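You operate a simulated robot arm through the tools that you are given. There is no shell and no other tool.

You are at the controls of a simulated two-armed robot. One attempt, no reset.

TASK
Open the cloths drawer, take the wallets carton and leave it inside, then shut the drawer. Then take the yellow mug on the top of the black cabinet beside the letter trays and put it away on the worktop under the mug rack. Then push the black cabinet door c shut. Then stack the carton marked "plugs" from the bare end of the dark worktop on top of the carton that says "markers". Then put the white paint tin on the top shelf of the open cabinet. Then put the black cap on the green mat on the dark worktop away in the inside of the black cap tray. Then open the black cabinet door e. The order counts. Set down upright: wallets carton, yellow mug, white paint tin.

Only the result counts: the job must be done as asked and must still hold three seconds after the hand-in. Knocking over, shifting, dropping, spilling or breaking anything else fails it. A push-on lid holds only when it is set on centred and level and pressed home; a screw cap is set on level and turned clockwise until tight. Flat cloth is picked up by pressing the open fingertips on it (5 to 10 N) and closing them slowly along it; thin cloth reads only 2 to 8 mm in the jaws.

THE ROBOT
Two 7-joint arms with fingered hands on one trunk, on a base that drives. Base frame: it is fixed to the floor where the robot stands at the start and does not move with it; the origin is under the middle of the robot, x ahead of it, y to its left, z up. Readings come in m, degrees, newtons and seconds.
The left shoulder is at the start at [0.09, 0.152, 1.032], the right one opposite. With the tool pointing down near the work surface each hand reaches from about 0.1 to 0.72 m from the robot's upright axis, wherever it stands, measured 20 degrees to its own side. Places, roughly: black cabinet door C [-0.6, 4.1, 0.6]; black cabinet door E [-0.9, 5.1, 0.6]; black cap (6x6x3 cm) [1.1, 1.4, 0.9]; cloths drawer [0.2, 2.7, 0.4]; cloths drawer inside [0.3, 2.7, 0.3]; inside of the black cap tray (34x17 cm) [-4.38, 7.1, 0.74]; marker carton, plug carton, spring carton [0.25, 3.25, 1]; top shelf of the open cabinet [1.1, 1.1, 0.5]; wallets carton [-0.5, 4.75, 1]; white paint tin [0.5, 1.75, 1]; worktop under the mug rack [1.9, -0.5, 0.9]; yellow mug (11x7x9 cm) [-0.4, 4.6, 1.1]. Payload 3.8 kg a hand.
The tool frame of a hand sits at the grasp point between the pads (the TCP): z along the fingers, y along the line on which they close. The tips reach 0.03 m beyond it. The gripper opens to 0.104 m. The gripper's body begins 0.035 m behind the TCP. The gripper is a hand of 5 fingers: y runs from the thumb to the fingers, the wrist lies at [-0.015, -0.104, -0.178] in the tool frame.
Orientation is that of the tool frame in the base frame, as [roll, pitch, yaw] about the fixed x, y, z axes, in that order (R = Rz(yaw) Ry(pitch) Rx(roll)). With the fingers straight down and the wrist toward the robot, the tool's x, y and z point along [0, 1, 0], [1, 0, 0] and [0, 0, -1] of the base frame.

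THE INTERFACE
- The arms move only by the tool send_rows. It takes "left_commands", "right_commands" or both (then of equal length, played together; a hand with none holds still); each is a list of rows, each an object of numbers (a shift or turn left out is 0): "tx", "ty", "tz": the shift along the tool's x, y, z in cm; "ax", "ay", "az": the turn, a rotation vector about the tool's x, y, z in rad. In form: [{"tx": .., "ty": .., "tz": .., "ax": .., "ay": .., "az": ..}, ...]. A call has 1 to 20 rows; each row shifts and turns the commanded pose from where the row before left it, along the tool's axes as they then stand. A row lasts 0.2 s, in which the tool goes at most 0.05 m and 8.6 degrees; a call with a longer step from one row to the next is refused whole. Where a pose cannot be reached the arm comes as near as it can. A force on the tool above 40 N (or 10 N above the force at the start of the call, whichever is more), or a blocked arm, ends the call early, and 0.2 s more pass. In this call time passes only in rows, and 0.2 s behind the last. The reply holds the time, the measured pose of the TCP, the force on the tool along the base axes, the opening and the grip force, in the units named above and with some noise, with the torque about the TCP (base axes, N m) and any sound that the robot's microphone picked up, and new pictures: "views" is both (left out), scene, wrist or none (wrist: the cameras of the hands that moved).
- Cameras (640 x 400 px; columns grow to the right, rows downward): "scene" is now at [0.2188, 0, 1.1673]; the picture's right is [-0.00, -1.00, 0.00], its down [-0.68, 0.00, -0.73] and it looks along [0.73, -0.00, -0.68] (base axes); focal length 255 px, centre (320, 200). "left" rides on the left gripper at [-0.08, -0.078, -0.141] in its tool frame; the picture's right is [-0.78, -0.30, 0.56], its down [0.54, -0.78, 0.33] and it looks along [0.33, 0.56, 0.76] (tool axes); focal length 247 px, centre (320, 200). "right" rides on the right gripper at [0.08, -0.078, -0.141] in its tool frame; the picture's right is [-0.78, 0.30, -0.56], its down [-0.53, -0.78, 0.33] and it looks along [-0.33, 0.56, 0.76] (tool axes); focal length 247 px, centre (320, 200). There is no depth. A picture from a camera that has moved, and an enlarged one, comes with that camera's place and axes in the base frame and with its lens.
- raise_lower(by): slides the trunk up (or, below 0, down) by that many m; the arms and the scene camera ride with it, the base frame stays. It gives what a move gives, with no picture.
- roll_base(legs): drives the robot by 1 to 6 legs, each [ahead, left, turn to the left] in m, m and degrees, along the robot's own axes; the way and the turn of a leg run together, so that a leg with both is an arc; at most 1.5 m and 180 degrees a leg. The arms and the cameras ride along, it lands a little off, and it stops where it bumps. It gives what a move gives, and a new picture of the scene camera.
- curl_fingers(index, middle, ring, little, thumb_bend, thumb_turn, hand): sets how far each is bent, from 0 (flat) to 100 (curled in); at 30 the hand is open as for a grip, at 70 the pads meet at the TCP. One left out holds its place. A second passes; each finger stops where it meets its share of the squeeze, and holds until it gets a number again. It is the only way to open and close the hand. It gives what a move gives, with no picture; readings hold the bend of each and the force on index, middle, ring, little, thumb and palm. thumb_turn goes from beside the hand (0) to across from the fingers (100), as for a grip.
- head_to(pan, tilt): turns the head with the scene camera to pan (to the left, within 80 degrees either way) and tilt (down, from -29 to 69), counted from straight ahead of the robot. It gives what a move gives, and a new picture of the scene camera.
- zoom(camera, box): a new picture of the part [left, top, right, bottom] of that camera's present view, enlarged. It takes no simulated time.
- sign_off(): hands the job in; it is judged then, once.

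Nothing tells you exact positions but the pictures and the camera data. Unless the task says otherwise, let go and move clear before handing in.

The tools are called after "Emit:" by a JSON object that holds its "fn" and its "kwargs". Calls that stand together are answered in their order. send_rows: Moves the arms, as the interface text tells. Its arguments: {"type":"object","properties":{"left_commands":{"type":"array","items":{"type":"object","properties":{"tx":{"type":"number"},"ty":{"type":"number"},"tz":{"type":"number"},"ax":{"type":"number"},"ay":{"type":"number"},"az":{"type":"number"}}}},"right_commands":{"type":"array","items":{"type":"object","properties":{"tx":{"type":"number"},"ty":{"type":"number"},"tz":{"type":"number"},"ax":{"type":"number"},"ay":{"type":"number"},"az":{"type":"number"}}}},"views":{"type":"string","enum":["both","scene","wrist","none"]}},"required":[]} The other tools are called the same way: raise_lower (by) slides the trunk up or down; curl_fingers (index, middle, ring, little, thumb_bend, thumb_turn, hand) moves the fingers one by one; roll_base (legs) drives the base; head_to (pan, tilt) turns the head that bears the scene camera; zoom (camera, box) takes an enlarged picture of a part of a camera's view; sign_off () hands the job in.

At the start:

```text
t: 0.0
left_tcp_pos: [0.5438, 0.2702, 0.6348]
left_orientation: [-179.9, 0.0, 90.0]
left_ft_force: [0.4, 0.6, -0.1]
left_wrist_torque: [-0.01, 0.02, 0.0]
left_finger_gap: 0.1039
left_gripper_force: 0.1
left_shape: jaw
left_bend: [30.0, 30.0, 30.0, 30.0, 30.0, 98.0]
left_finger forces: [0.1, 0.1, 0.0, 0.1, 0.0, 0.0]
right_tcp_pos: [0.5313, -0.2729, 0.6257]
right_orientation: [-180.0, 0.0, 90.0]
right_ft_force: [-0.1, 0.2, 0.7]
right_wrist_torque: [0.0, 0.0, -0.02]
right_finger_gap: 0.1038
right_gripper_force: 0.1
right_shape: jaw
right_bend: [30.0, 30.0, 30.0, 30.0, 30.0, 98.0]
right_finger forces: [0.1, 0.0, 0.0, 0.0, 0.0, 0.1]
trunk travel left (down, up): [-0.125, 0.331]
robot x, y, heading: [-0.0003, 0.0012, 0.1]
head pan, tilt: [-0.2, 26.6]
```

scene: 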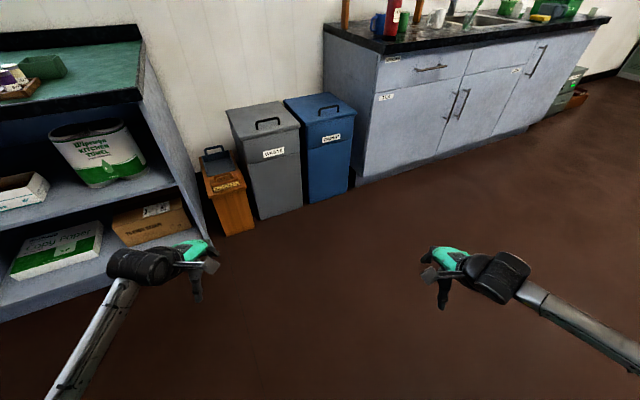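
right: 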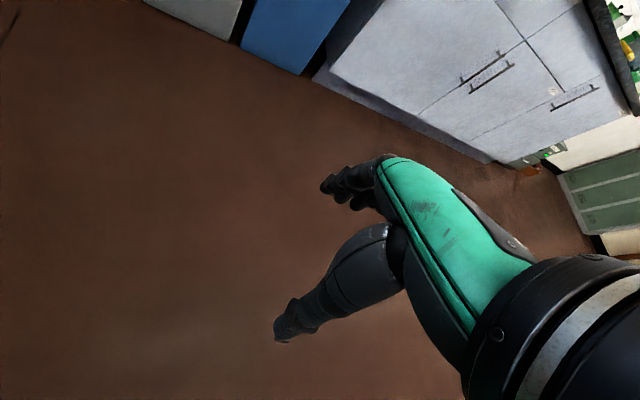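
left: 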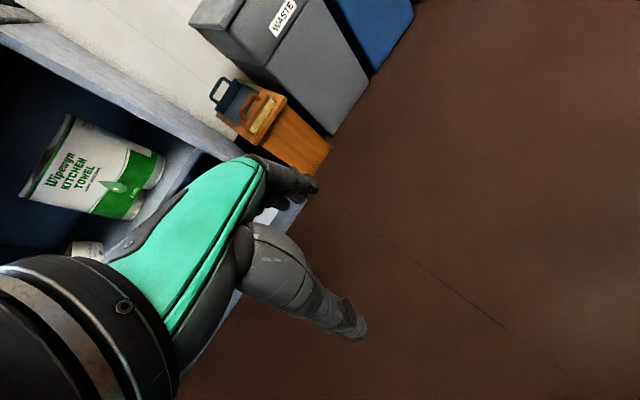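

I see a worktop with a sink ahead to the right, bins, and an open cabinet with a green mat on top to the left. I'll look around with the head before driving anywhere.

Emit:
{"fn": "head_to", "kwargs": {"pan": 60, "tilt": 15}}

```text
t: 1.3
left_tcp_pos: [0.5454, 0.2711, 0.6363]
left_orientation: [180.0, 0.1, 90.0]
left_ft_force: [-0.8, -0.8, -0.4]
left_wrist_torque: [-0.02, 0.03, 0.01]
left_finger_gap: 0.1037
left_gripper_force: 0.1
left_shape: jaw
left_bend: [30.0, 30.0, 30.0, 30.0, 30.0, 98.0]
left_finger forces: [0.0, 0.1, 0.0, 0.0, 0.0, 0.1]
right_tcp_pos: [0.5297, -0.2731, 0.6266]
right_orientation: [-179.9, -0.1, 90.0]
right_ft_force: [-0.3, -0.9, 0.2]
right_wrist_torque: [0.0, 0.01, 0.01]
right_finger_gap: 0.1035
right_gripper_force: 0.0
right_shape: jaw
right_bend: [30.0, 30.0, 30.0, 30.0, 30.0, 98.0]
right_finger forces: [0.1, 0.0, 0.1, 0.0, 0.1, 0.1]
trunk travel left (down, up): [-0.125, 0.331]
robot x, y, heading: [-0.0015, 0.0026, 0.1]
head pan, tilt: [60.0, 15.0]
camera scene: at [0.1809, 0.0811, 1.198], right [0.83, -0.5, -0.24], down [-0.4, -0.22, -0.89], along [0.39, 0.84, -0.39], focal length 255 px, centre (320, 200)
```

scene: 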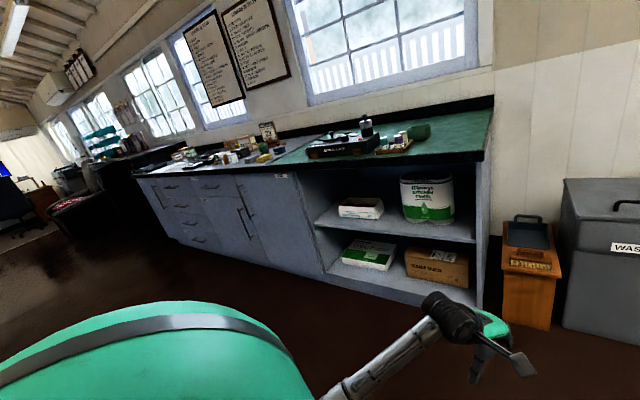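

The long worktop runs off to my left with drawers, then a black cabinet. I'll zoom in on parts of it.

Emit:
{"fn": "zoom", "kwargs": {"camera": "scene", "box": [120, 90, 320, 215]}}

Emit:
{"fn": "zoom", "kwargs": {"camera": "scene", "box": [290, 80, 500, 210]}}

Emit:
{"fn": "zoom", "kwargs": {"camera": "scene", "box": [0, 100, 160, 240]}}

Emit:
{"fn": "zoom", "kwargs": {"camera": "scene", "box": [290, 140, 500, 300]}}

```text
3.20 times, centred on (220, 152) of scene
camera zoom: at [0.1809, 0.0811, 1.198], right [0.83, -0.5, -0.24], down [-0.4, -0.22, -0.89], along [0.39, 0.84, -0.39], focal length 816 px, centre (640, 352)
```

zoom: 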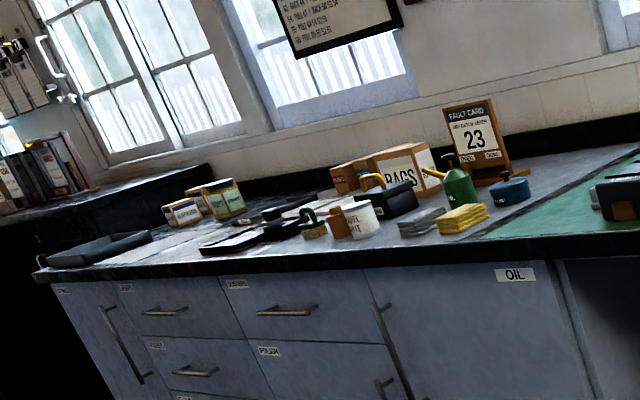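

```text
3.05 times, centred on (395, 145) of scene
camera zoom: at [0.1809, 0.0811, 1.198], right [0.83, -0.5, -0.24], down [-0.4, -0.22, -0.89], along [0.39, 0.84, -0.39], focal length 777 px, centre (91, 368)
```

zoom: 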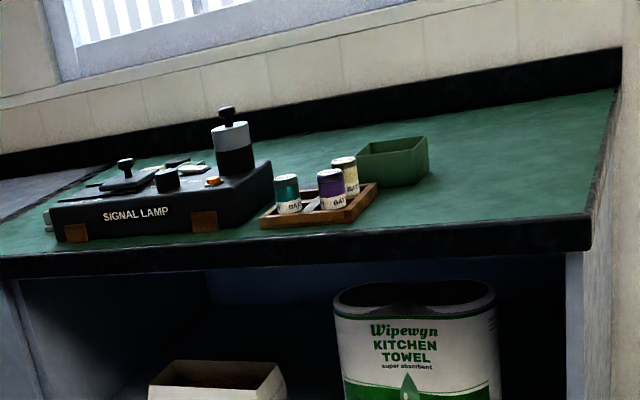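

```text
2.86 times, centred on (80, 170) of scene
camera zoom: at [0.1809, 0.0811, 1.198], right [0.83, -0.5, -0.24], down [-0.4, -0.22, -0.89], along [0.39, 0.84, -0.39], focal length 728 px, centre (1006, 286)
```

zoom: 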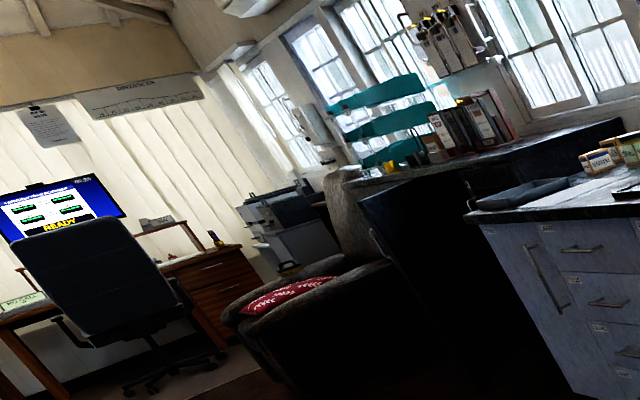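

```text
2.50 times, centred on (395, 220) of scene
camera zoom: at [0.1809, 0.0811, 1.198], right [0.83, -0.5, -0.24], down [-0.4, -0.22, -0.89], along [0.39, 0.84, -0.39], focal length 637 px, centre (132, 150)
```

zoom: 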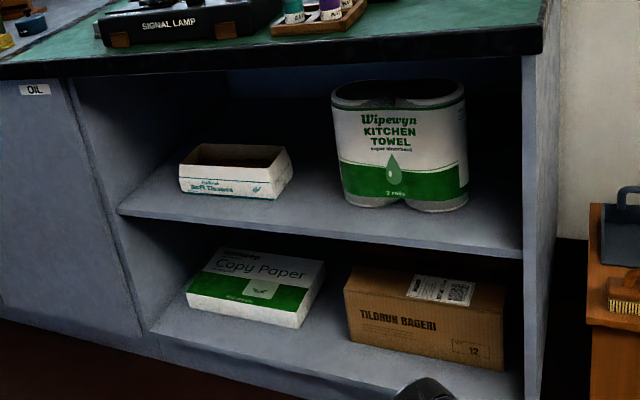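

The counter's front seems to run at roughly 116° in the base frame, so I'd face it at a heading near 26°. I'll turn there first and look along the way to the left.

Emit:
{"fn": "roll_base", "kwargs": {"legs": [[0, 0, 26]]}}

Emit:
{"fn": "head_to", "kwargs": {"pan": 78, "tilt": 20}}

Emit:
{"fn": "head_to", "kwargs": {"pan": 0, "tilt": 30}}

```text
t: 3.0
left_tcp_pos: [0.372, 0.4798, 0.6347]
left_orientation: [180.0, 0.0, 115.7]
left_ft_force: [0.4, 0.0, 0.1]
left_wrist_torque: [-0.02, 0.01, -0.02]
left_finger_gap: 0.1037
left_gripper_force: 0.0
left_shape: jaw
left_bend: [30.0, 30.0, 30.0, 30.0, 30.0, 98.0]
left_finger forces: [0.1, 0.1, 0.0, 0.0, 0.1, 0.0]
right_tcp_pos: [0.5964, -0.016, 0.6255]
right_orientation: [-179.9, -0.1, 115.8]
right_ft_force: [-0.1, 0.5, 0.6]
right_wrist_torque: [0.01, 0.01, 0.0]
right_finger_gap: 0.1038
right_gripper_force: 0.1
right_shape: jaw
right_bend: [30.0, 30.0, 30.0, 30.0, 30.0, 98.0]
right_finger forces: [0.0, 0.0, 0.0, 0.0, 0.0, 0.1]
trunk travel left (down, up): [-0.125, 0.331]
robot x, y, heading: [-0.0015, 0.0027, 26.1]
head pan, tilt: [60.0, 15.0]
camera scene: at [0.128, 0.1505, 1.198], right [0.97, -0.09, -0.24], down [-0.26, -0.37, -0.89], along [-0.01, 0.92, -0.38], focal length 255 px, centre (320, 200)
```

scene: 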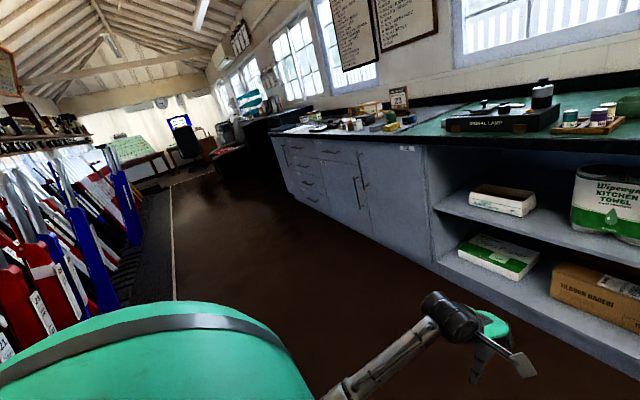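

```text
t: 3.8
left_tcp_pos: [0.3717, 0.4798, 0.6353]
left_orientation: [-180.0, 0.0, 115.7]
left_ft_force: [-0.2, -0.5, 0.4]
left_wrist_torque: [-0.01, 0.01, 0.0]
left_finger_gap: 0.1035
left_gripper_force: 0.0
left_shape: jaw
left_bend: [30.0, 30.0, 30.0, 30.0, 30.0, 98.0]
left_finger forces: [0.1, 0.1, 0.1, 0.1, 0.0, 0.0]
right_tcp_pos: [0.5953, -0.0154, 0.626]
right_orientation: [179.9, 0.0, 115.8]
right_ft_force: [0.1, 0.0, 0.8]
right_wrist_torque: [0.01, 0.01, -0.02]
right_finger_gap: 0.1037
right_gripper_force: 0.0
right_shape: jaw
right_bend: [30.0, 30.0, 30.0, 30.0, 30.0, 98.0]
right_finger forces: [0.0, 0.0, 0.1, 0.0, 0.1, 0.0]
trunk travel left (down, up): [-0.125, 0.331]
robot x, y, heading: [0.005, -0.0009, 26.0]
head pan, tilt: [78.0, 20.0]
camera scene: at [0.098, 0.1471, 1.1979], right [0.94, 0.22, -0.28], down [-0.16, -0.45, -0.88], along [-0.32, 0.87, -0.38], focal length 255 px, centre (320, 200)
```

scene: 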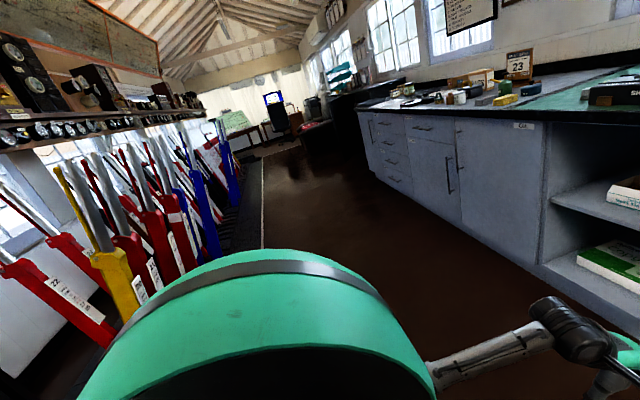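

```text
t: 5.3
left_tcp_pos: [0.3724, 0.4795, 0.6365]
left_orientation: [-180.0, 0.1, 115.8]
left_ft_force: [0.8, -1.0, 0.3]
left_wrist_torque: [-0.02, -0.01, -0.02]
left_finger_gap: 0.1036
left_gripper_force: 0.1
left_shape: jaw
left_bend: [30.0, 30.0, 30.0, 30.0, 30.0, 98.0]
left_finger forces: [0.0, 0.0, 0.1, 0.0, 0.0, 0.0]
right_tcp_pos: [0.5956, -0.0163, 0.6254]
right_orientation: [180.0, 0.0, 115.8]
right_ft_force: [-0.3, -0.4, 0.0]
right_wrist_torque: [-0.02, -0.01, 0.01]
right_finger_gap: 0.1035
right_gripper_force: 0.0
right_shape: jaw
right_bend: [30.0, 30.0, 30.0, 30.0, 30.0, 98.0]
right_finger forces: [0.0, 0.1, 0.0, 0.0, 0.1, 0.1]
trunk travel left (down, up): [-0.125, 0.331]
robot x, y, heading: [0.0016, -0.0001, 26.1]
head pan, tilt: [0.0, 30.0]
camera scene: at [0.1949, 0.0928, 1.1625], right [0.44, -0.9, 0.0], down [-0.65, -0.32, -0.69], along [0.62, 0.3, -0.72], focal length 255 px, centre (320, 200)
```

scene: 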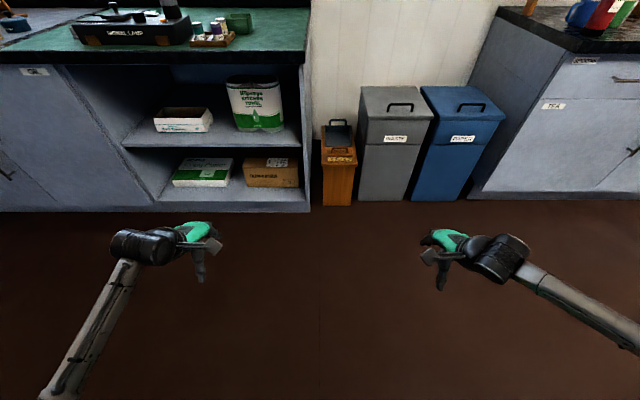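

Everything runs along one wall, facing heading 26°. I'll define u (into the wall) and v (left along it); the drawer is near v≈2.34. I drive along the wall toward the drawer, staying clear of the levers behind me.

Emit:
{"fn": "roll_base", "kwargs": {"legs": [[0.3, 1.2, 0], [0, 1.1, 0]]}}

```text
t: 16.8
left_tcp_pos: [-0.3203, 2.6856, 0.6359]
left_orientation: [-180.0, 0.0, 114.5]
left_ft_force: [0.1, 0.8, -1.4]
left_wrist_torque: [0.01, 0.01, 0.02]
left_finger_gap: 0.1037
left_gripper_force: 0.0
left_shape: jaw
left_bend: [30.0, 30.0, 30.0, 30.0, 30.0, 98.0]
left_finger forces: [0.0, 0.1, 0.1, 0.0, 0.1, 0.0]
right_tcp_pos: [-0.1067, 2.1865, 0.626]
right_orientation: [180.0, 0.0, 114.6]
right_ft_force: [-0.7, -0.2, 0.7]
right_wrist_torque: [-0.02, -0.01, 0.04]
right_finger_gap: 0.1038
right_gripper_force: 0.1
right_shape: jaw
right_bend: [30.0, 30.0, 30.0, 30.0, 30.0, 98.0]
right_finger forces: [0.0, 0.0, 0.1, 0.0, 0.0, 0.0]
trunk travel left (down, up): [-0.125, 0.331]
robot x, y, heading: [-0.7049, 2.2177, 24.5]
head pan, tilt: [0.0, 30.0]
camera scene: at [-0.5061, 2.3038, 1.1624], right [0.42, -0.91, 0.0], down [-0.66, -0.3, -0.69], along [0.63, 0.29, -0.72], focal length 255 px, centre (320, 200)
```

scene: 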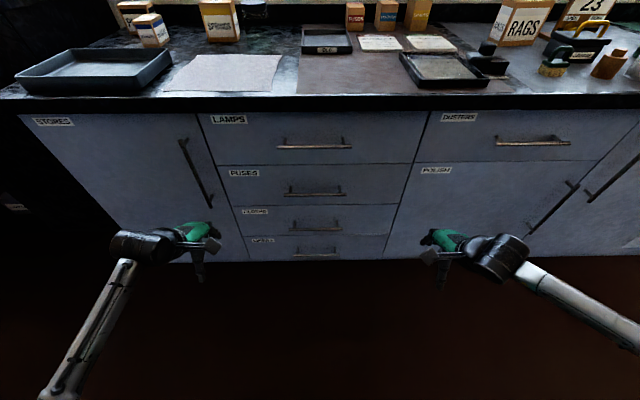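

I see the drawer stack labelled LAMPS, FUSES and two more. Zooming in to find "cloths", and turning the head for a wider look.

Emit:
{"fn": "zoom", "kwargs": {"camera": "scene", "box": [180, 100, 420, 270]}}

Emit:
{"fn": "zoom", "kwargs": {"camera": "scene", "box": [0, 0, 320, 130]}}

Emit:
{"fn": "zoom", "kwargs": {"camera": "scene", "box": [320, 0, 640, 130]}}

Emit:
{"fn": "head_to", "kwargs": {"pan": 45, "tilt": 10}}

```text
2.35 times, centred on (300, 185) of scene
camera zoom: at [-0.5061, 2.3038, 1.1624], right [0.42, -0.91, 0.0], down [-0.66, -0.3, -0.69], along [0.63, 0.29, -0.72], focal length 600 px, centre (367, 235)
```

zoom: 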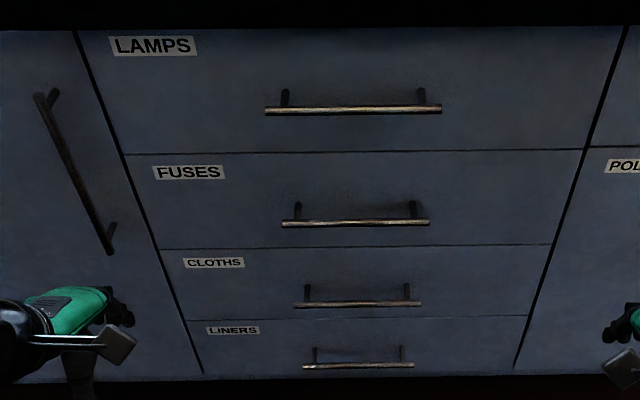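

```text
2.00 times, centred on (160, 65) of scene
camera zoom: at [-0.5061, 2.3038, 1.1624], right [0.42, -0.91, 0.0], down [-0.66, -0.3, -0.69], along [0.63, 0.29, -0.72], focal length 510 px, centre (640, 470)
```

zoom: 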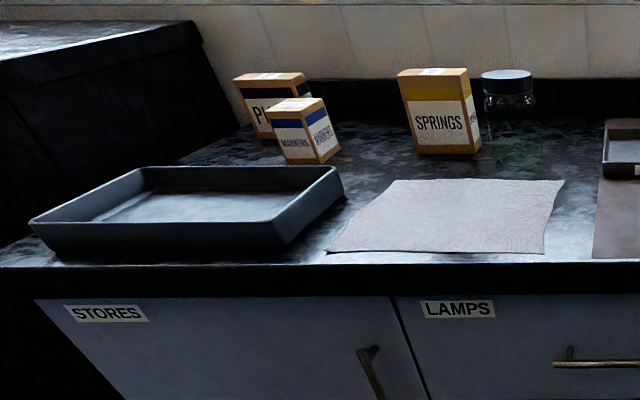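

```text
2.00 times, centred on (480, 65) of scene
camera zoom: at [-0.5061, 2.3038, 1.1624], right [0.42, -0.91, 0.0], down [-0.66, -0.3, -0.69], along [0.63, 0.29, -0.72], focal length 510 px, centre (0, 470)
```

zoom: 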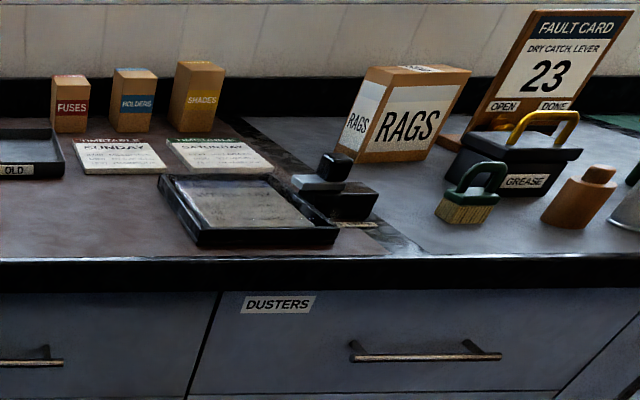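

```text
t: 17.9
left_tcp_pos: [-0.3203, 2.6857, 0.6369]
left_orientation: [179.9, 0.1, 114.5]
left_ft_force: [-0.3, 0.4, 0.1]
left_wrist_torque: [0.01, 0.0, 0.0]
left_finger_gap: 0.1036
left_gripper_force: 0.1
left_shape: jaw
left_bend: [30.0, 30.0, 30.0, 30.0, 30.0, 98.0]
left_finger forces: [0.0, 0.0, 0.0, 0.0, 0.0, 0.1]
right_tcp_pos: [-0.1071, 2.1863, 0.6256]
right_orientation: [-180.0, 0.0, 114.6]
right_ft_force: [-1.3, 0.5, 0.5]
right_wrist_torque: [0.01, 0.02, -0.02]
right_finger_gap: 0.1036
right_gripper_force: 0.1
right_shape: jaw
right_bend: [30.0, 30.0, 30.0, 30.0, 30.0, 98.0]
right_finger forces: [0.0, 0.0, 0.1, 0.0, 0.0, 0.1]
trunk travel left (down, up): [-0.125, 0.331]
robot x, y, heading: [-0.7051, 2.2143, 24.4]
head pan, tilt: [45.0, 10.0]
camera scene: at [-0.5465, 2.3573, 1.2004], right [0.91, -0.36, -0.2], down [-0.31, -0.28, -0.91], along [0.27, 0.89, -0.36], focal length 255 px, centre (320, 200)
```

scene: 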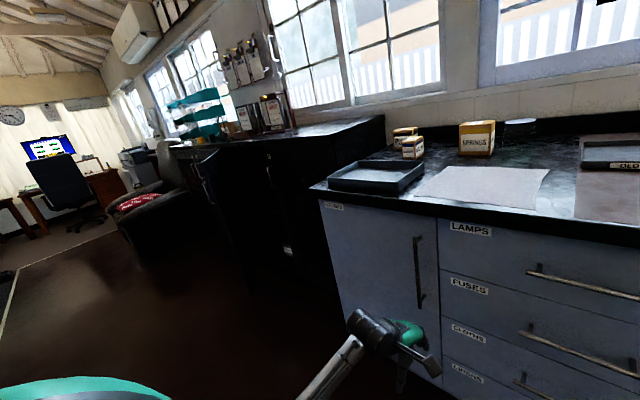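

The cloths drawer is third from the top, its handle about z≈0.36. Now I look closer at the black cabinet on the left.

Emit:
{"fn": "zoom", "kwargs": {"camera": "scene", "box": [120, 70, 400, 270]}}

Emit:
{"fn": "zoom", "kwargs": {"camera": "scene", "box": [0, 90, 200, 260]}}

Emit:
{"fn": "zoom", "kwargs": {"camera": "scene", "box": [310, 110, 560, 240]}}

```text
2.00 times, centred on (260, 170) of scene
camera zoom: at [-0.5465, 2.3573, 1.2004], right [0.91, -0.36, -0.2], down [-0.31, -0.28, -0.91], along [0.27, 0.89, -0.36], focal length 510 px, centre (440, 260)
```

zoom: 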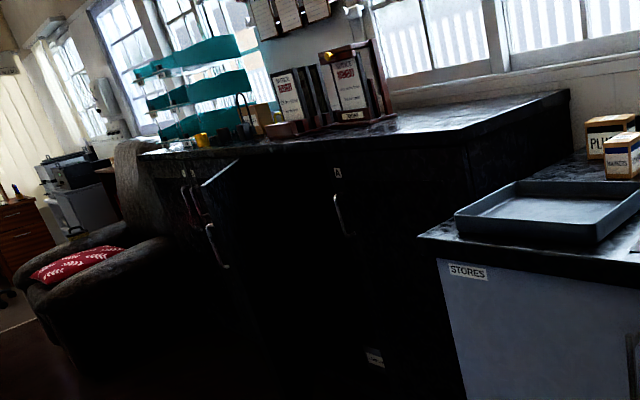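

```text
2.35 times, centred on (100, 175) of scene
camera zoom: at [-0.5465, 2.3573, 1.2004], right [0.91, -0.36, -0.2], down [-0.31, -0.28, -0.91], along [0.27, 0.89, -0.36], focal length 600 px, centre (838, 259)
```

zoom: 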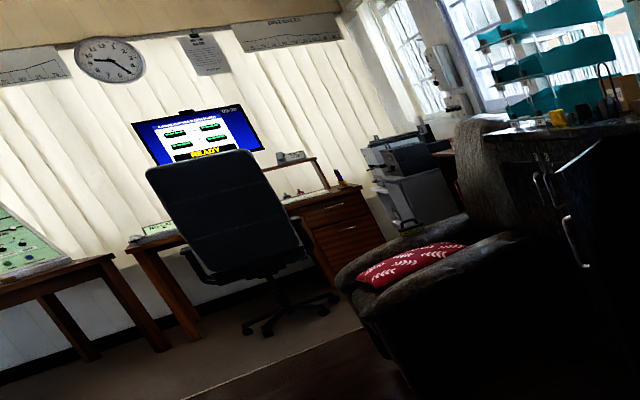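

```text
2.56 times, centred on (435, 175) of scene
camera zoom: at [-0.5465, 2.3573, 1.2004], right [0.91, -0.36, -0.2], down [-0.31, -0.28, -0.91], along [0.27, 0.89, -0.36], focal length 652 px, centre (26, 264)
```

zoom: 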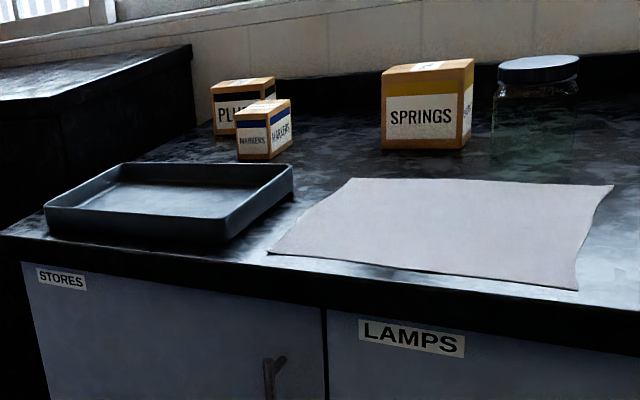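

The wall setup is clear enough. Now I lower the trunk, draw the left hand back, and pitch the right hand 45° forward so it can grip the cloths handle.

Emit:
{"fn": "raise_lower", "kwargs": {"by": -0.12}}

Emit:
{"fn": "send_rows", "kwargs": {"left_commands": [{"ty": -4}, {"ty": -4}, {"ty": -4}, {"ty": -4}, {"ty": -4}, {}, {}, {}], "right_commands": [{"ty": -4}, {"ty": -4}, {"ax": -0.131}, {"ax": -0.131}, {"ax": -0.131}, {"ax": -0.131}, {"ax": -0.131}, {"ax": -0.131}], "views": "none"}}

Emit:
{"fn": "head_to", "kwargs": {"pan": 0, "tilt": 30}}

```text
t: 19.4
left_tcp_pos: [-0.3196, 2.6867, 0.5169]
left_orientation: [180.0, 0.0, 114.5]
left_ft_force: [0.0, 0.8, 0.6]
left_wrist_torque: [0.0, 0.0, -0.02]
left_finger_gap: 0.1039
left_gripper_force: 0.3
left_shape: jaw
left_bend: [30.0, 30.0, 30.0, 30.0, 30.0, 98.0]
left_finger forces: [0.0, 0.1, 0.0, 0.1, 0.1, 0.0]
right_tcp_pos: [-0.1068, 2.1865, 0.5068]
right_orientation: [179.9, 0.0, 114.5]
right_ft_force: [1.2, 0.2, -0.1]
right_wrist_torque: [-0.01, -0.04, 0.01]
right_finger_gap: 0.1036
right_gripper_force: 0.1
right_shape: jaw
right_bend: [30.0, 30.0, 30.0, 30.0, 30.0, 98.0]
right_finger forces: [0.0, 0.1, 0.0, 0.0, 0.1, 0.0]
trunk travel left (down, up): [-0.005, 0.451]
robot x, y, heading: [-0.7024, 2.2114, 24.5]
head pan, tilt: [45.0, 10.0]
```

```text
t: 21.2
left_tcp_pos: [-0.4918, 2.6224, 0.4845]
left_orientation: [179.9, 0.2, 114.5]
left_ft_force: [0.3, 0.5, -1.1]
left_wrist_torque: [0.02, 0.01, -0.01]
left_finger_gap: 0.1039
left_gripper_force: 0.0
left_shape: jaw
left_bend: [30.0, 30.0, 30.0, 30.0, 30.0, 98.0]
left_finger forces: [0.0, 0.0, 0.0, 0.1, 0.1, 0.0]
left hand out of reach, approached as far as the arm can: row 4, 5
right_tcp_pos: [-0.1611, 2.1469, 0.5128]
right_orientation: [179.8, 2.3, 112.8]
right_ft_force: [-0.5, 1.0, -0.4]
right_wrist_torque: [0.0, 0.0, -0.01]
right_finger_gap: 0.1041
right_gripper_force: 0.1
right_shape: jaw
right_bend: [30.0, 30.0, 30.0, 30.0, 30.0, 98.0]
right_finger forces: [0.0, 0.0, 0.0, 0.1, 0.0, 0.0]
right hand out of reach, approached as far as the arm can: row 2, 3, 4, 5, 6, 7, 8
trunk travel left (down, up): [-0.005, 0.451]
robot x, y, heading: [-0.7031, 2.2163, 24.6]
head pan, tilt: [45.0, 10.0]
```

```text
t: 22.4
left_tcp_pos: [-0.4914, 2.6215, 0.4843]
left_orientation: [180.0, 0.1, 114.5]
left_ft_force: [-0.8, -0.9, -0.2]
left_wrist_torque: [-0.01, 0.02, 0.03]
left_finger_gap: 0.1039
left_gripper_force: 0.1
left_shape: jaw
left_bend: [30.0, 30.0, 30.0, 30.0, 30.0, 98.0]
left_finger forces: [0.0, 0.1, 0.1, 0.1, 0.1, 0.0]
right_tcp_pos: [-0.1623, 2.1479, 0.5129]
right_orientation: [179.8, 2.3, 112.7]
right_ft_force: [-0.3, -0.6, 0.2]
right_wrist_torque: [-0.02, 0.0, 0.0]
right_finger_gap: 0.1039
right_gripper_force: 0.1
right_shape: jaw
right_bend: [30.0, 30.0, 30.0, 30.0, 30.0, 98.0]
right_finger forces: [0.0, 0.0, 0.0, 0.0, 0.1, 0.0]
trunk travel left (down, up): [-0.005, 0.451]
robot x, y, heading: [-0.7028, 2.2162, 24.6]
head pan, tilt: [0.0, 30.0]
camera scene: at [-0.4263, 2.34, 0.9737], right [0.42, -0.91, 0.0], down [-0.79, -0.36, -0.5], along [0.45, 0.21, -0.87], focal length 255 px, centre (320, 200)
```

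scene: 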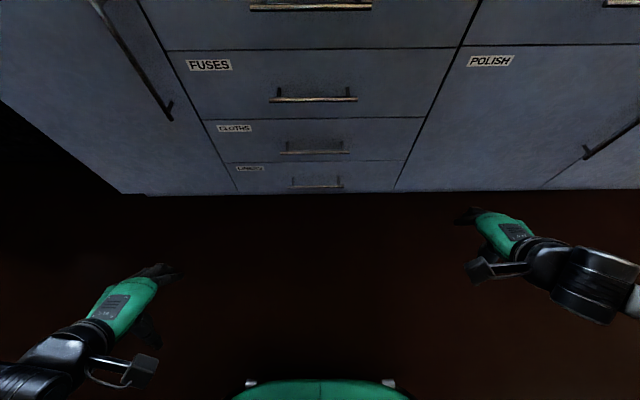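

The lowered trunk leans forward too, and the hands were too close to the shoulders. I'll bring the right hand down and forward while pitching it.

Emit:
{"fn": "send_rows", "kwargs": {"right_commands": [{"tz": 4, "ty": 2}, {"tz": 4, "ty": 2}, {"ax": -0.14}, {"ax": -0.14}, {"ax": -0.14}, {"ax": -0.14}, {"ax": -0.14}, {"ax": -0.1}], "views": "both"}}

```text
t: 24.2
left_tcp_pos: [-0.4913, 2.6218, 0.4837]
left_orientation: [180.0, 0.1, 114.5]
left_ft_force: [0.7, -1.3, 0.3]
left_wrist_torque: [-0.04, 0.04, -0.04]
left_finger_gap: 0.1039
left_gripper_force: 0.0
left_shape: jaw
left_bend: [30.0, 30.0, 30.0, 30.0, 30.0, 98.0]
left_finger forces: [0.0, 0.0, 0.0, 0.1, 0.0, 0.0]
right_tcp_pos: [-0.1354, 2.1377, 0.4529]
right_orientation: [179.7, 2.3, 112.9]
right_ft_force: [-0.1, 0.0, 0.2]
right_wrist_torque: [0.03, -0.01, -0.01]
right_finger_gap: 0.104
right_gripper_force: 0.1
right_shape: jaw
right_bend: [30.0, 30.0, 30.0, 30.0, 30.0, 97.0]
right_finger forces: [0.0, 0.0, 0.0, 0.0, 0.0, 0.0]
right hand out of reach, approached as far as the arm can: row 2, 3, 4, 5, 6, 7, 8
trunk travel left (down, up): [-0.005, 0.451]
robot x, y, heading: [-0.7014, 2.2155, 24.6]
head pan, tilt: [0.0, 30.0]
camera scene: at [-0.4263, 2.34, 0.9737], right [0.42, -0.91, 0.0], down [-0.79, -0.36, -0.5], along [0.45, 0.21, -0.87], focal length 255 px, centre (320, 200)
camera right: at [-0.2409, 2.1851, 0.5896], right [0.56, -0.58, 0.59], down [-0.5, -0.81, -0.31], along [0.66, -0.12, -0.75], focal length 247 px, centre (320, 200)
```

scene: 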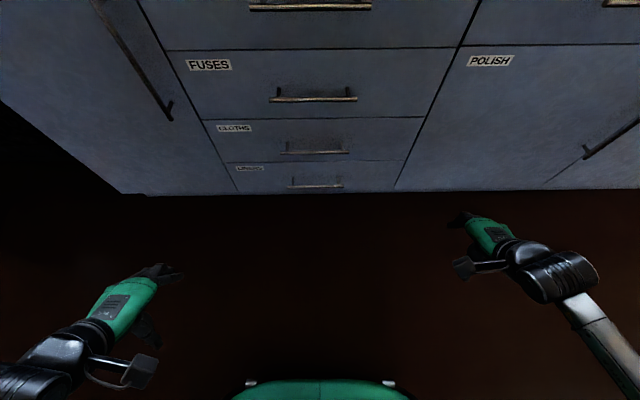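
right: 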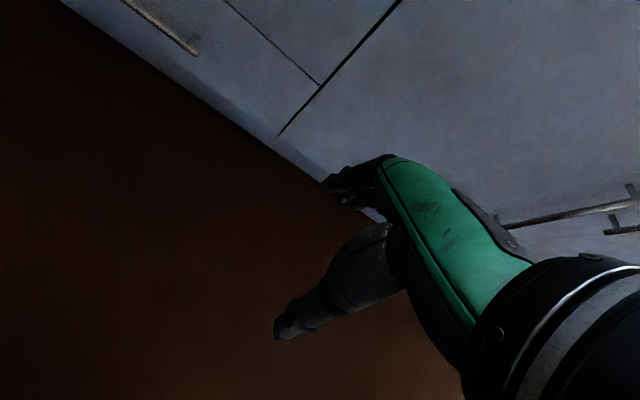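

Pitching failed because the pose itself was at the edge of the arm's range. I'll probe the workspace further out in free space.

Emit:
{"fn": "send_rows", "kwargs": {"right_commands": [{"ty": 4}, {"ty": 4}, {"ty": 4}], "views": "none"}}

Emit:
{"fn": "send_rows", "kwargs": {"right_commands": [{"ax": -0.14}, {"ax": -0.14}, {"ax": -0.14}], "views": "none"}}

```text
t: 25.0
left_tcp_pos: [-0.4902, 2.6224, 0.4833]
left_orientation: [179.9, 0.1, 114.5]
left_ft_force: [0.8, -0.6, 0.6]
left_wrist_torque: [-0.01, -0.01, -0.03]
left_finger_gap: 0.1039
left_gripper_force: 0.2
left_shape: jaw
left_bend: [30.0, 30.0, 30.0, 30.0, 30.0, 98.0]
left_finger forces: [0.1, 0.1, 0.1, 0.0, 0.1, 0.0]
right_tcp_pos: [-0.024, 2.1864, 0.4515]
right_orientation: [179.9, 2.3, 112.8]
right_ft_force: [-0.5, 0.3, 0.2]
right_wrist_torque: [-0.02, -0.03, 0.0]
right_finger_gap: 0.1036
right_gripper_force: 0.1
right_shape: jaw
right_bend: [30.0, 30.0, 30.0, 30.0, 30.0, 97.0]
right_finger forces: [0.1, 0.0, 0.0, 0.1, 0.1, 0.0]
trunk travel left (down, up): [-0.005, 0.451]
robot x, y, heading: [-0.7051, 2.215, 24.2]
head pan, tilt: [0.0, 30.0]
```

```text
t: 25.8
left_tcp_pos: [-0.49, 2.6223, 0.484]
left_orientation: [180.0, 0.0, 114.5]
left_ft_force: [-0.3, 0.1, 1.6]
left_wrist_torque: [-0.02, 0.01, -0.02]
left_finger_gap: 0.1041
left_gripper_force: 0.0
left_shape: jaw
left_bend: [30.0, 30.0, 30.0, 30.0, 30.0, 98.0]
left_finger forces: [0.0, 0.0, 0.0, 0.1, 0.0, 0.1]
right_tcp_pos: [-0.0248, 2.1842, 0.4512]
right_orientation: [172.4, 1.7, 113.6]
right_ft_force: [-0.4, -0.9, 0.0]
right_wrist_torque: [-0.01, 0.0, 0.0]
right_finger_gap: 0.1037
right_gripper_force: 0.1
right_shape: jaw
right_bend: [30.0, 30.0, 30.0, 30.0, 30.0, 97.0]
right_finger forces: [0.0, 0.1, 0.0, 0.0, 0.0, 0.1]
right hand out of reach, approached as far as the arm can: row 2, 3
trunk travel left (down, up): [-0.005, 0.451]
robot x, y, heading: [-0.7067, 2.2125, 24.5]
head pan, tilt: [0.0, 30.0]
```

Pitch is limited, but hooking the handle from above with the hand nearly straight down looks workable. I'll check how low the hand can go here.

Emit:
{"fn": "send_rows", "kwargs": {"right_commands": [{"tz": 3}, {"tz": 3}, {"tz": 3}], "views": "none"}}

```text
t: 26.6
left_tcp_pos: [-0.491, 2.6223, 0.4835]
left_orientation: [180.0, 0.1, 114.5]
left_ft_force: [0.0, -0.7, 0.8]
left_wrist_torque: [0.03, 0.01, 0.01]
left_finger_gap: 0.1035
left_gripper_force: 0.1
left_shape: jaw
left_bend: [30.0, 30.0, 30.0, 30.0, 30.0, 98.0]
left_finger forces: [0.0, 0.0, 0.0, 0.0, 0.0, 0.0]
right_tcp_pos: [-0.0194, 2.1814, 0.399]
right_orientation: [172.6, 1.6, 113.7]
right_ft_force: [0.2, -0.4, -0.1]
right_wrist_torque: [-0.03, 0.03, 0.02]
right_finger_gap: 0.1041
right_gripper_force: 0.0
right_shape: jaw
right_bend: [30.0, 30.0, 30.0, 30.0, 30.0, 97.0]
right_finger forces: [0.1, 0.0, 0.1, 0.0, 0.0, 0.0]
right hand out of reach, approached as far as the arm can: row 1, 2, 3
trunk travel left (down, up): [-0.005, 0.451]
robot x, y, heading: [-0.7041, 2.2174, 24.6]
head pan, tilt: [0.0, 30.0]
```

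The arm's shoulder-to-wrist length seems to be about 0.5 m, so I need the hand closer to the shoulder's own line. I'll shift it inward and test the pitch there.

Emit:
{"fn": "send_rows", "kwargs": {"right_commands": [{"tx": 3.5, "ty": -2.5, "tz": -0.5}, {"tx": 3.5, "ty": -2.5, "tz": -0.5}, {"tx": 3.5, "ty": -2.5, "tz": -0.5}, {"tx": 3.5, "ty": -2.5, "tz": -0.5}], "views": "none"}}

Emit:
{"fn": "send_rows", "kwargs": {"right_commands": [{"ax": -0.14}, {"ax": -0.14}, {"ax": -0.14}], "views": "both"}}

```text
t: 27.6
left_tcp_pos: [-0.4912, 2.622, 0.4838]
left_orientation: [-180.0, 0.1, 114.5]
left_ft_force: [0.5, 0.1, 0.0]
left_wrist_torque: [-0.01, -0.03, 0.04]
left_finger_gap: 0.1039
left_gripper_force: 0.1
left_shape: jaw
left_bend: [30.0, 30.0, 30.0, 30.0, 30.0, 98.0]
left_finger forces: [0.0, 0.0, 0.0, 0.0, 0.0, 0.0]
right_tcp_pos: [-0.0249, 2.1808, 0.4001]
right_orientation: [172.5, 1.4, 113.9]
right_ft_force: [0.1, 0.1, -0.1]
right_wrist_torque: [0.02, -0.01, 0.0]
right_finger_gap: 0.1038
right_gripper_force: 0.0
right_shape: jaw
right_bend: [30.0, 30.0, 30.0, 30.0, 30.0, 97.0]
right_finger forces: [0.1, 0.0, 0.2, 0.0, 0.0, 0.1]
right hand out of reach, approached as far as the arm can: row 1, 2, 3, 4
trunk travel left (down, up): [-0.005, 0.451]
robot x, y, heading: [-0.7045, 2.2164, 24.4]
head pan, tilt: [0.0, 30.0]
```

```text
t: 28.4
left_tcp_pos: [-0.4902, 2.6213, 0.4841]
left_orientation: [-179.9, 0.2, 114.5]
left_ft_force: [-0.7, 0.2, -0.1]
left_wrist_torque: [0.02, 0.0, 0.0]
left_finger_gap: 0.104
left_gripper_force: 0.0
left_shape: jaw
left_bend: [30.0, 30.0, 30.0, 30.0, 30.0, 98.0]
left_finger forces: [0.1, 0.0, 0.0, 0.0, 0.0, 0.1]
right_tcp_pos: [-0.022, 2.1529, 0.3944]
right_orientation: [148.5, -2.2, 111.2]
right_ft_force: [-0.2, 0.4, -0.3]
right_wrist_torque: [0.01, 0.01, 0.03]
right_finger_gap: 0.1038
right_gripper_force: 0.1
right_shape: jaw
right_bend: [30.0, 30.0, 30.0, 30.0, 30.0, 97.0]
right_finger forces: [0.1, 0.1, 0.0, 0.0, 0.1, 0.0]
right hand out of reach, approached as far as the arm can: row 1, 2, 3
trunk travel left (down, up): [-0.005, 0.451]
robot x, y, heading: [-0.703, 2.2124, 24.7]
head pan, tilt: [0.0, 30.0]
camera scene: at [-0.4262, 2.34, 0.9736], right [0.42, -0.91, 0.0], down [-0.79, -0.36, -0.5], along [0.45, 0.21, -0.87], focal length 255 px, centre (320, 200)
camera right: at [-0.1815, 2.1735, 0.478], right [0.25, -0.76, 0.6], down [-0.27, -0.65, -0.71], along [0.93, 0.02, -0.37], focal length 247 px, centre (320, 200)
```

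scene: 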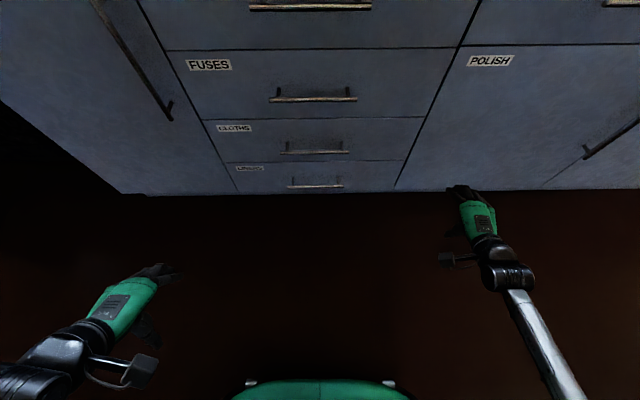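
right: 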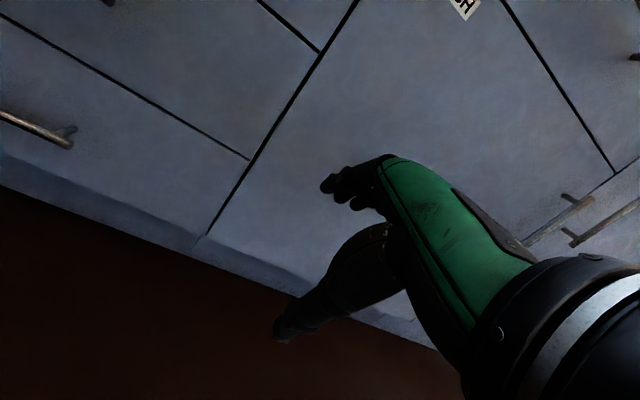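

The hand now holds about a 31° pitch here, which suits gripping the bar. I'll shift the base so this hand comes in front of the cloths handle, then check with the cameras.

Emit:
{"fn": "roll_base", "kwargs": {"legs": [[0.1, 0.33, 1.5]]}}

Emit:
{"fn": "zoom", "kwargs": {"camera": "right", "box": [0, 0, 640, 400]}}

Emit:
{"fn": "zoom", "kwargs": {"camera": "scene", "box": [320, 50, 560, 230]}}

```text
t: 30.6
left_tcp_pos: [-0.5547, 2.9763, 0.4834]
left_orientation: [180.0, 0.1, 116.3]
left_ft_force: [-0.4, -0.3, 0.2]
left_wrist_torque: [-0.03, 0.02, -0.02]
left_finger_gap: 0.1038
left_gripper_force: 0.1
left_shape: jaw
left_bend: [30.0, 30.0, 30.0, 30.0, 30.0, 98.0]
left_finger forces: [0.0, 0.0, 0.1, 0.0, 0.0, 0.0]
right_tcp_pos: [-0.0729, 2.5215, 0.3964]
right_orientation: [148.5, -2.2, 112.9]
right_ft_force: [-0.8, -1.0, -0.7]
right_wrist_torque: [-0.03, -0.02, 0.02]
right_finger_gap: 0.1039
right_gripper_force: 0.0
right_shape: jaw
right_bend: [30.0, 30.0, 30.0, 30.0, 30.0, 97.0]
right_finger forces: [0.0, 0.0, 0.0, 0.1, 0.1, 0.0]
trunk travel left (down, up): [-0.005, 0.451]
robot x, y, heading: [-0.7553, 2.5621, 26.3]
head pan, tilt: [0.0, 30.0]
camera scene: at [-0.4821, 2.6959, 0.9736], right [0.44, -0.9, 0.0], down [-0.78, -0.38, -0.5], along [0.45, 0.22, -0.87], focal length 255 px, centre (320, 200)
```

scene: 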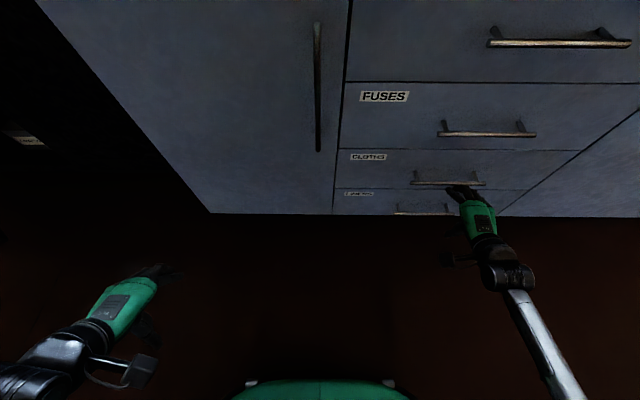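

```text
1.00 times, centred on (320, 200) of right (not enlarged: the box is as wide or as high as the picture)
camera zoom: at [-0.2322, 2.5369, 0.4785], right [0.28, -0.75, 0.6], down [-0.25, -0.66, -0.71], along [0.93, 0.04, -0.37], focal length 247 px, centre (320, 200)
```

zoom: 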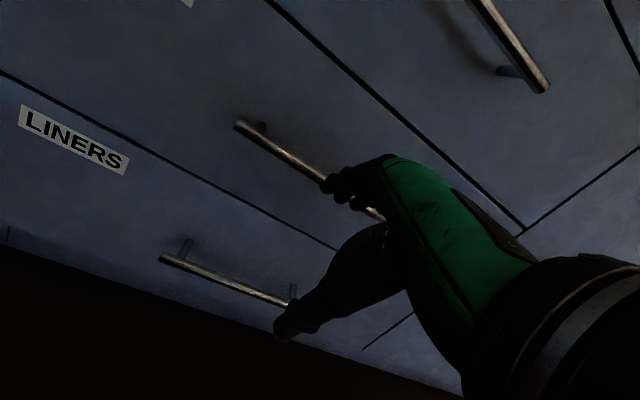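

```text
2.22 times, centred on (440, 140) of scene
camera zoom: at [-0.4821, 2.6959, 0.9736], right [0.44, -0.9, 0.0], down [-0.78, -0.38, -0.5], along [0.45, 0.22, -0.87], focal length 566 px, centre (53, 333)
```

zoom: 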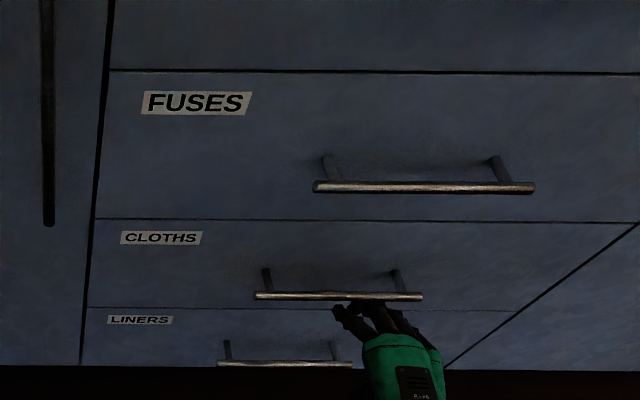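

Triangulating from both cameras, the cloths bar is at about z≈0.40, u≈1.131, spanning v 2.19–2.39, and the face is at u≈1.173. I'll raise the hand 4 cm so the fingertips pass over the bar.

Emit:
{"fn": "send_rows", "kwargs": {"right_commands": [{"ty": 1.05, "tz": -1.7}, {"ty": 1.05, "tz": -1.7}], "views": "none"}}

```text
t: 31.2
left_tcp_pos: [-0.555, 2.9751, 0.4842]
left_orientation: [-179.9, 0.1, 116.2]
left_ft_force: [-0.5, 0.2, -0.7]
left_wrist_torque: [-0.03, -0.03, 0.03]
left_finger_gap: 0.1036
left_gripper_force: 0.0
left_shape: jaw
left_bend: [30.0, 30.0, 30.0, 30.0, 30.0, 98.0]
left_finger forces: [0.1, 0.0, 0.0, 0.0, 0.0, 0.0]
right_tcp_pos: [-0.0719, 2.5213, 0.4371]
right_orientation: [148.6, -2.1, 112.8]
right_ft_force: [-0.3, 0.0, -0.3]
right_wrist_torque: [0.0, 0.01, -0.01]
right_finger_gap: 0.1039
right_gripper_force: 0.1
right_shape: jaw
right_bend: [30.0, 30.0, 30.0, 30.0, 30.0, 97.0]
right_finger forces: [0.0, 0.0, 0.2, 0.1, 0.0, 0.0]
trunk travel left (down, up): [-0.005, 0.451]
robot x, y, heading: [-0.759, 2.5651, 26.3]
head pan, tilt: [0.0, 30.0]
```

Clean move. Now forward about 4.7 cm over the bar.

Emit:
{"fn": "send_rows", "kwargs": {"right_commands": [{"ty": 2.0, "tz": 1.23}, {"ty": 2.0, "tz": 1.23}], "views": "both"}}

```text
t: 31.8
left_tcp_pos: [-0.5545, 2.9754, 0.4843]
left_orientation: [179.9, 0.2, 116.2]
left_ft_force: [0.5, 0.8, 0.1]
left_wrist_torque: [0.01, 0.03, -0.01]
left_finger_gap: 0.1039
left_gripper_force: 0.1
left_shape: jaw
left_bend: [30.0, 30.0, 30.0, 30.0, 30.0, 98.0]
left_finger forces: [0.0, 0.0, 0.0, 0.0, 0.1, 0.1]
right_tcp_pos: [-0.0292, 2.5408, 0.436]
right_orientation: [148.6, -2.3, 112.9]
right_ft_force: [0.0, 0.4, 0.2]
right_wrist_torque: [0.0, 0.01, 0.0]
right_finger_gap: 0.104
right_gripper_force: 0.0
right_shape: jaw
right_bend: [30.0, 30.0, 30.0, 30.0, 30.0, 97.0]
right_finger forces: [0.0, 0.0, 0.1, 0.0, 0.0, 0.1]
trunk travel left (down, up): [-0.005, 0.451]
robot x, y, heading: [-0.7569, 2.5623, 26.4]
head pan, tilt: [0.0, 30.0]
camera scene: at [-0.4819, 2.6954, 0.9736], right [0.44, -0.9, 0.0], down [-0.78, -0.38, -0.5], along [0.45, 0.22, -0.87], focal length 255 px, centre (320, 200)
camera right: at [-0.1884, 2.5542, 0.5197], right [0.28, -0.75, 0.6], down [-0.25, -0.66, -0.71], along [0.93, 0.04, -0.37], focal length 247 px, centre (320, 200)
```

scene: 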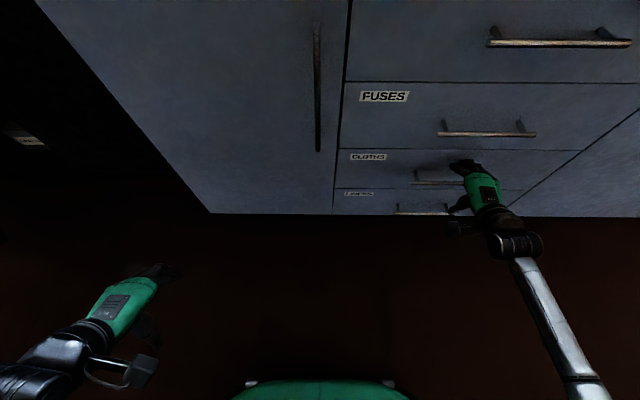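
right: 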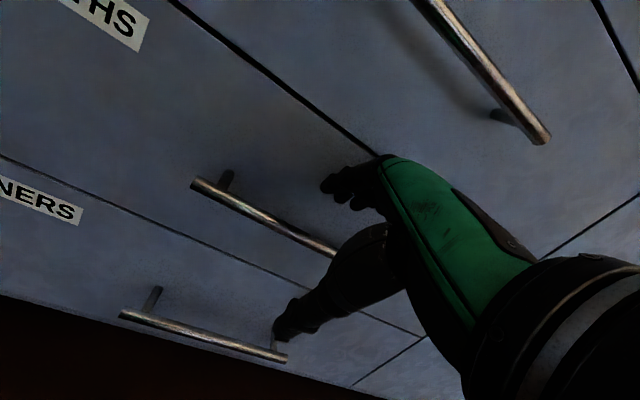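

The fingers now sit above and behind the bar. I lower 4.5 cm to hook it.

Emit:
{"fn": "send_rows", "kwargs": {"right_commands": [{"ty": -0.78, "tz": 1.28}, {"ty": -0.78, "tz": 1.28}, {"ty": -0.78, "tz": 1.28}], "views": "both"}}

```text
t: 32.6
left_tcp_pos: [-0.5561, 2.9752, 0.4835]
left_orientation: [-180.0, 0.1, 116.2]
left_ft_force: [-0.7, -0.2, 0.4]
left_wrist_torque: [-0.02, 0.01, -0.02]
left_finger_gap: 0.1038
left_gripper_force: 0.1
left_shape: jaw
left_bend: [30.0, 30.0, 30.0, 30.0, 30.0, 98.0]
left_finger forces: [0.0, 0.0, 0.0, 0.1, 0.0, 0.0]
right_tcp_pos: [-0.0304, 2.5405, 0.3908]
right_orientation: [148.5, -2.2, 112.9]
right_ft_force: [0.3, -0.6, -0.5]
right_wrist_torque: [-0.02, -0.03, -0.04]
right_finger_gap: 0.104
right_gripper_force: 0.2
right_shape: jaw
right_bend: [30.0, 30.0, 30.0, 30.0, 30.0, 97.0]
right_finger forces: [0.1, 0.0, 0.0, 0.1, 0.1, 0.1]
trunk travel left (down, up): [-0.005, 0.451]
robot x, y, heading: [-0.7544, 2.56, 26.3]
head pan, tilt: [0.0, 30.0]
camera scene: at [-0.4819, 2.6954, 0.9736], right [0.44, -0.9, 0.0], down [-0.78, -0.38, -0.5], along [0.45, 0.22, -0.87], focal length 255 px, centre (320, 200)
camera right: at [-0.1897, 2.5547, 0.4732], right [0.28, -0.75, 0.6], down [-0.25, -0.66, -0.71], along [0.93, 0.04, -0.37], focal length 247 px, centre (320, 200)
```

scene: 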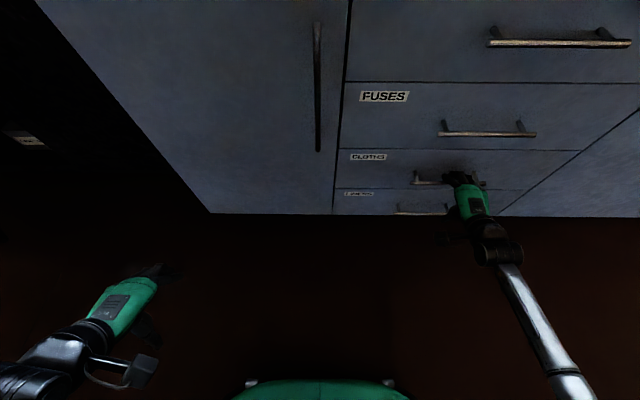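
right: 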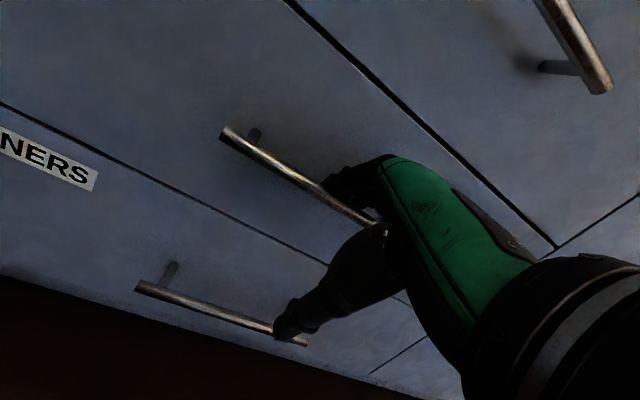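

The fingers are behind the bar. I close the fingers and thumb to hold it.

Emit:
{"fn": "curl_fingers", "kwargs": {"hand": "right", "index": 62, "middle": 62, "ring": 62, "little": 62, "thumb_bend": 62}}

```text
t: 33.6
left_tcp_pos: [-0.555, 2.9756, 0.4832]
left_orientation: [-180.0, 0.2, 116.2]
left_ft_force: [0.0, 0.6, -0.1]
left_wrist_torque: [0.03, -0.01, 0.01]
left_finger_gap: 0.1037
left_gripper_force: 0.1
left_shape: jaw
left_bend: [30.0, 30.0, 30.0, 30.0, 30.0, 98.0]
left_finger forces: [0.0, 0.0, 0.0, 0.0, 0.0, 0.0]
right_tcp_pos: [-0.0301, 2.5394, 0.3895]
right_orientation: [148.6, -2.2, 112.9]
right_ft_force: [-0.4, -0.3, 0.1]
right_wrist_torque: [0.01, 0.04, -0.01]
right_finger_gap: 0.0218
right_gripper_force: 0.3
right_shape: fingers
right_bend: [62.0, 62.0, 62.0, 62.0, 62.0, 97.0]
right_finger forces: [0.0, 0.5, 0.0, 0.3, 0.0, 0.0]
trunk travel left (down, up): [-0.005, 0.451]
robot x, y, heading: [-0.7572, 2.5627, 26.1]
head pan, tilt: [0.0, 30.0]
```

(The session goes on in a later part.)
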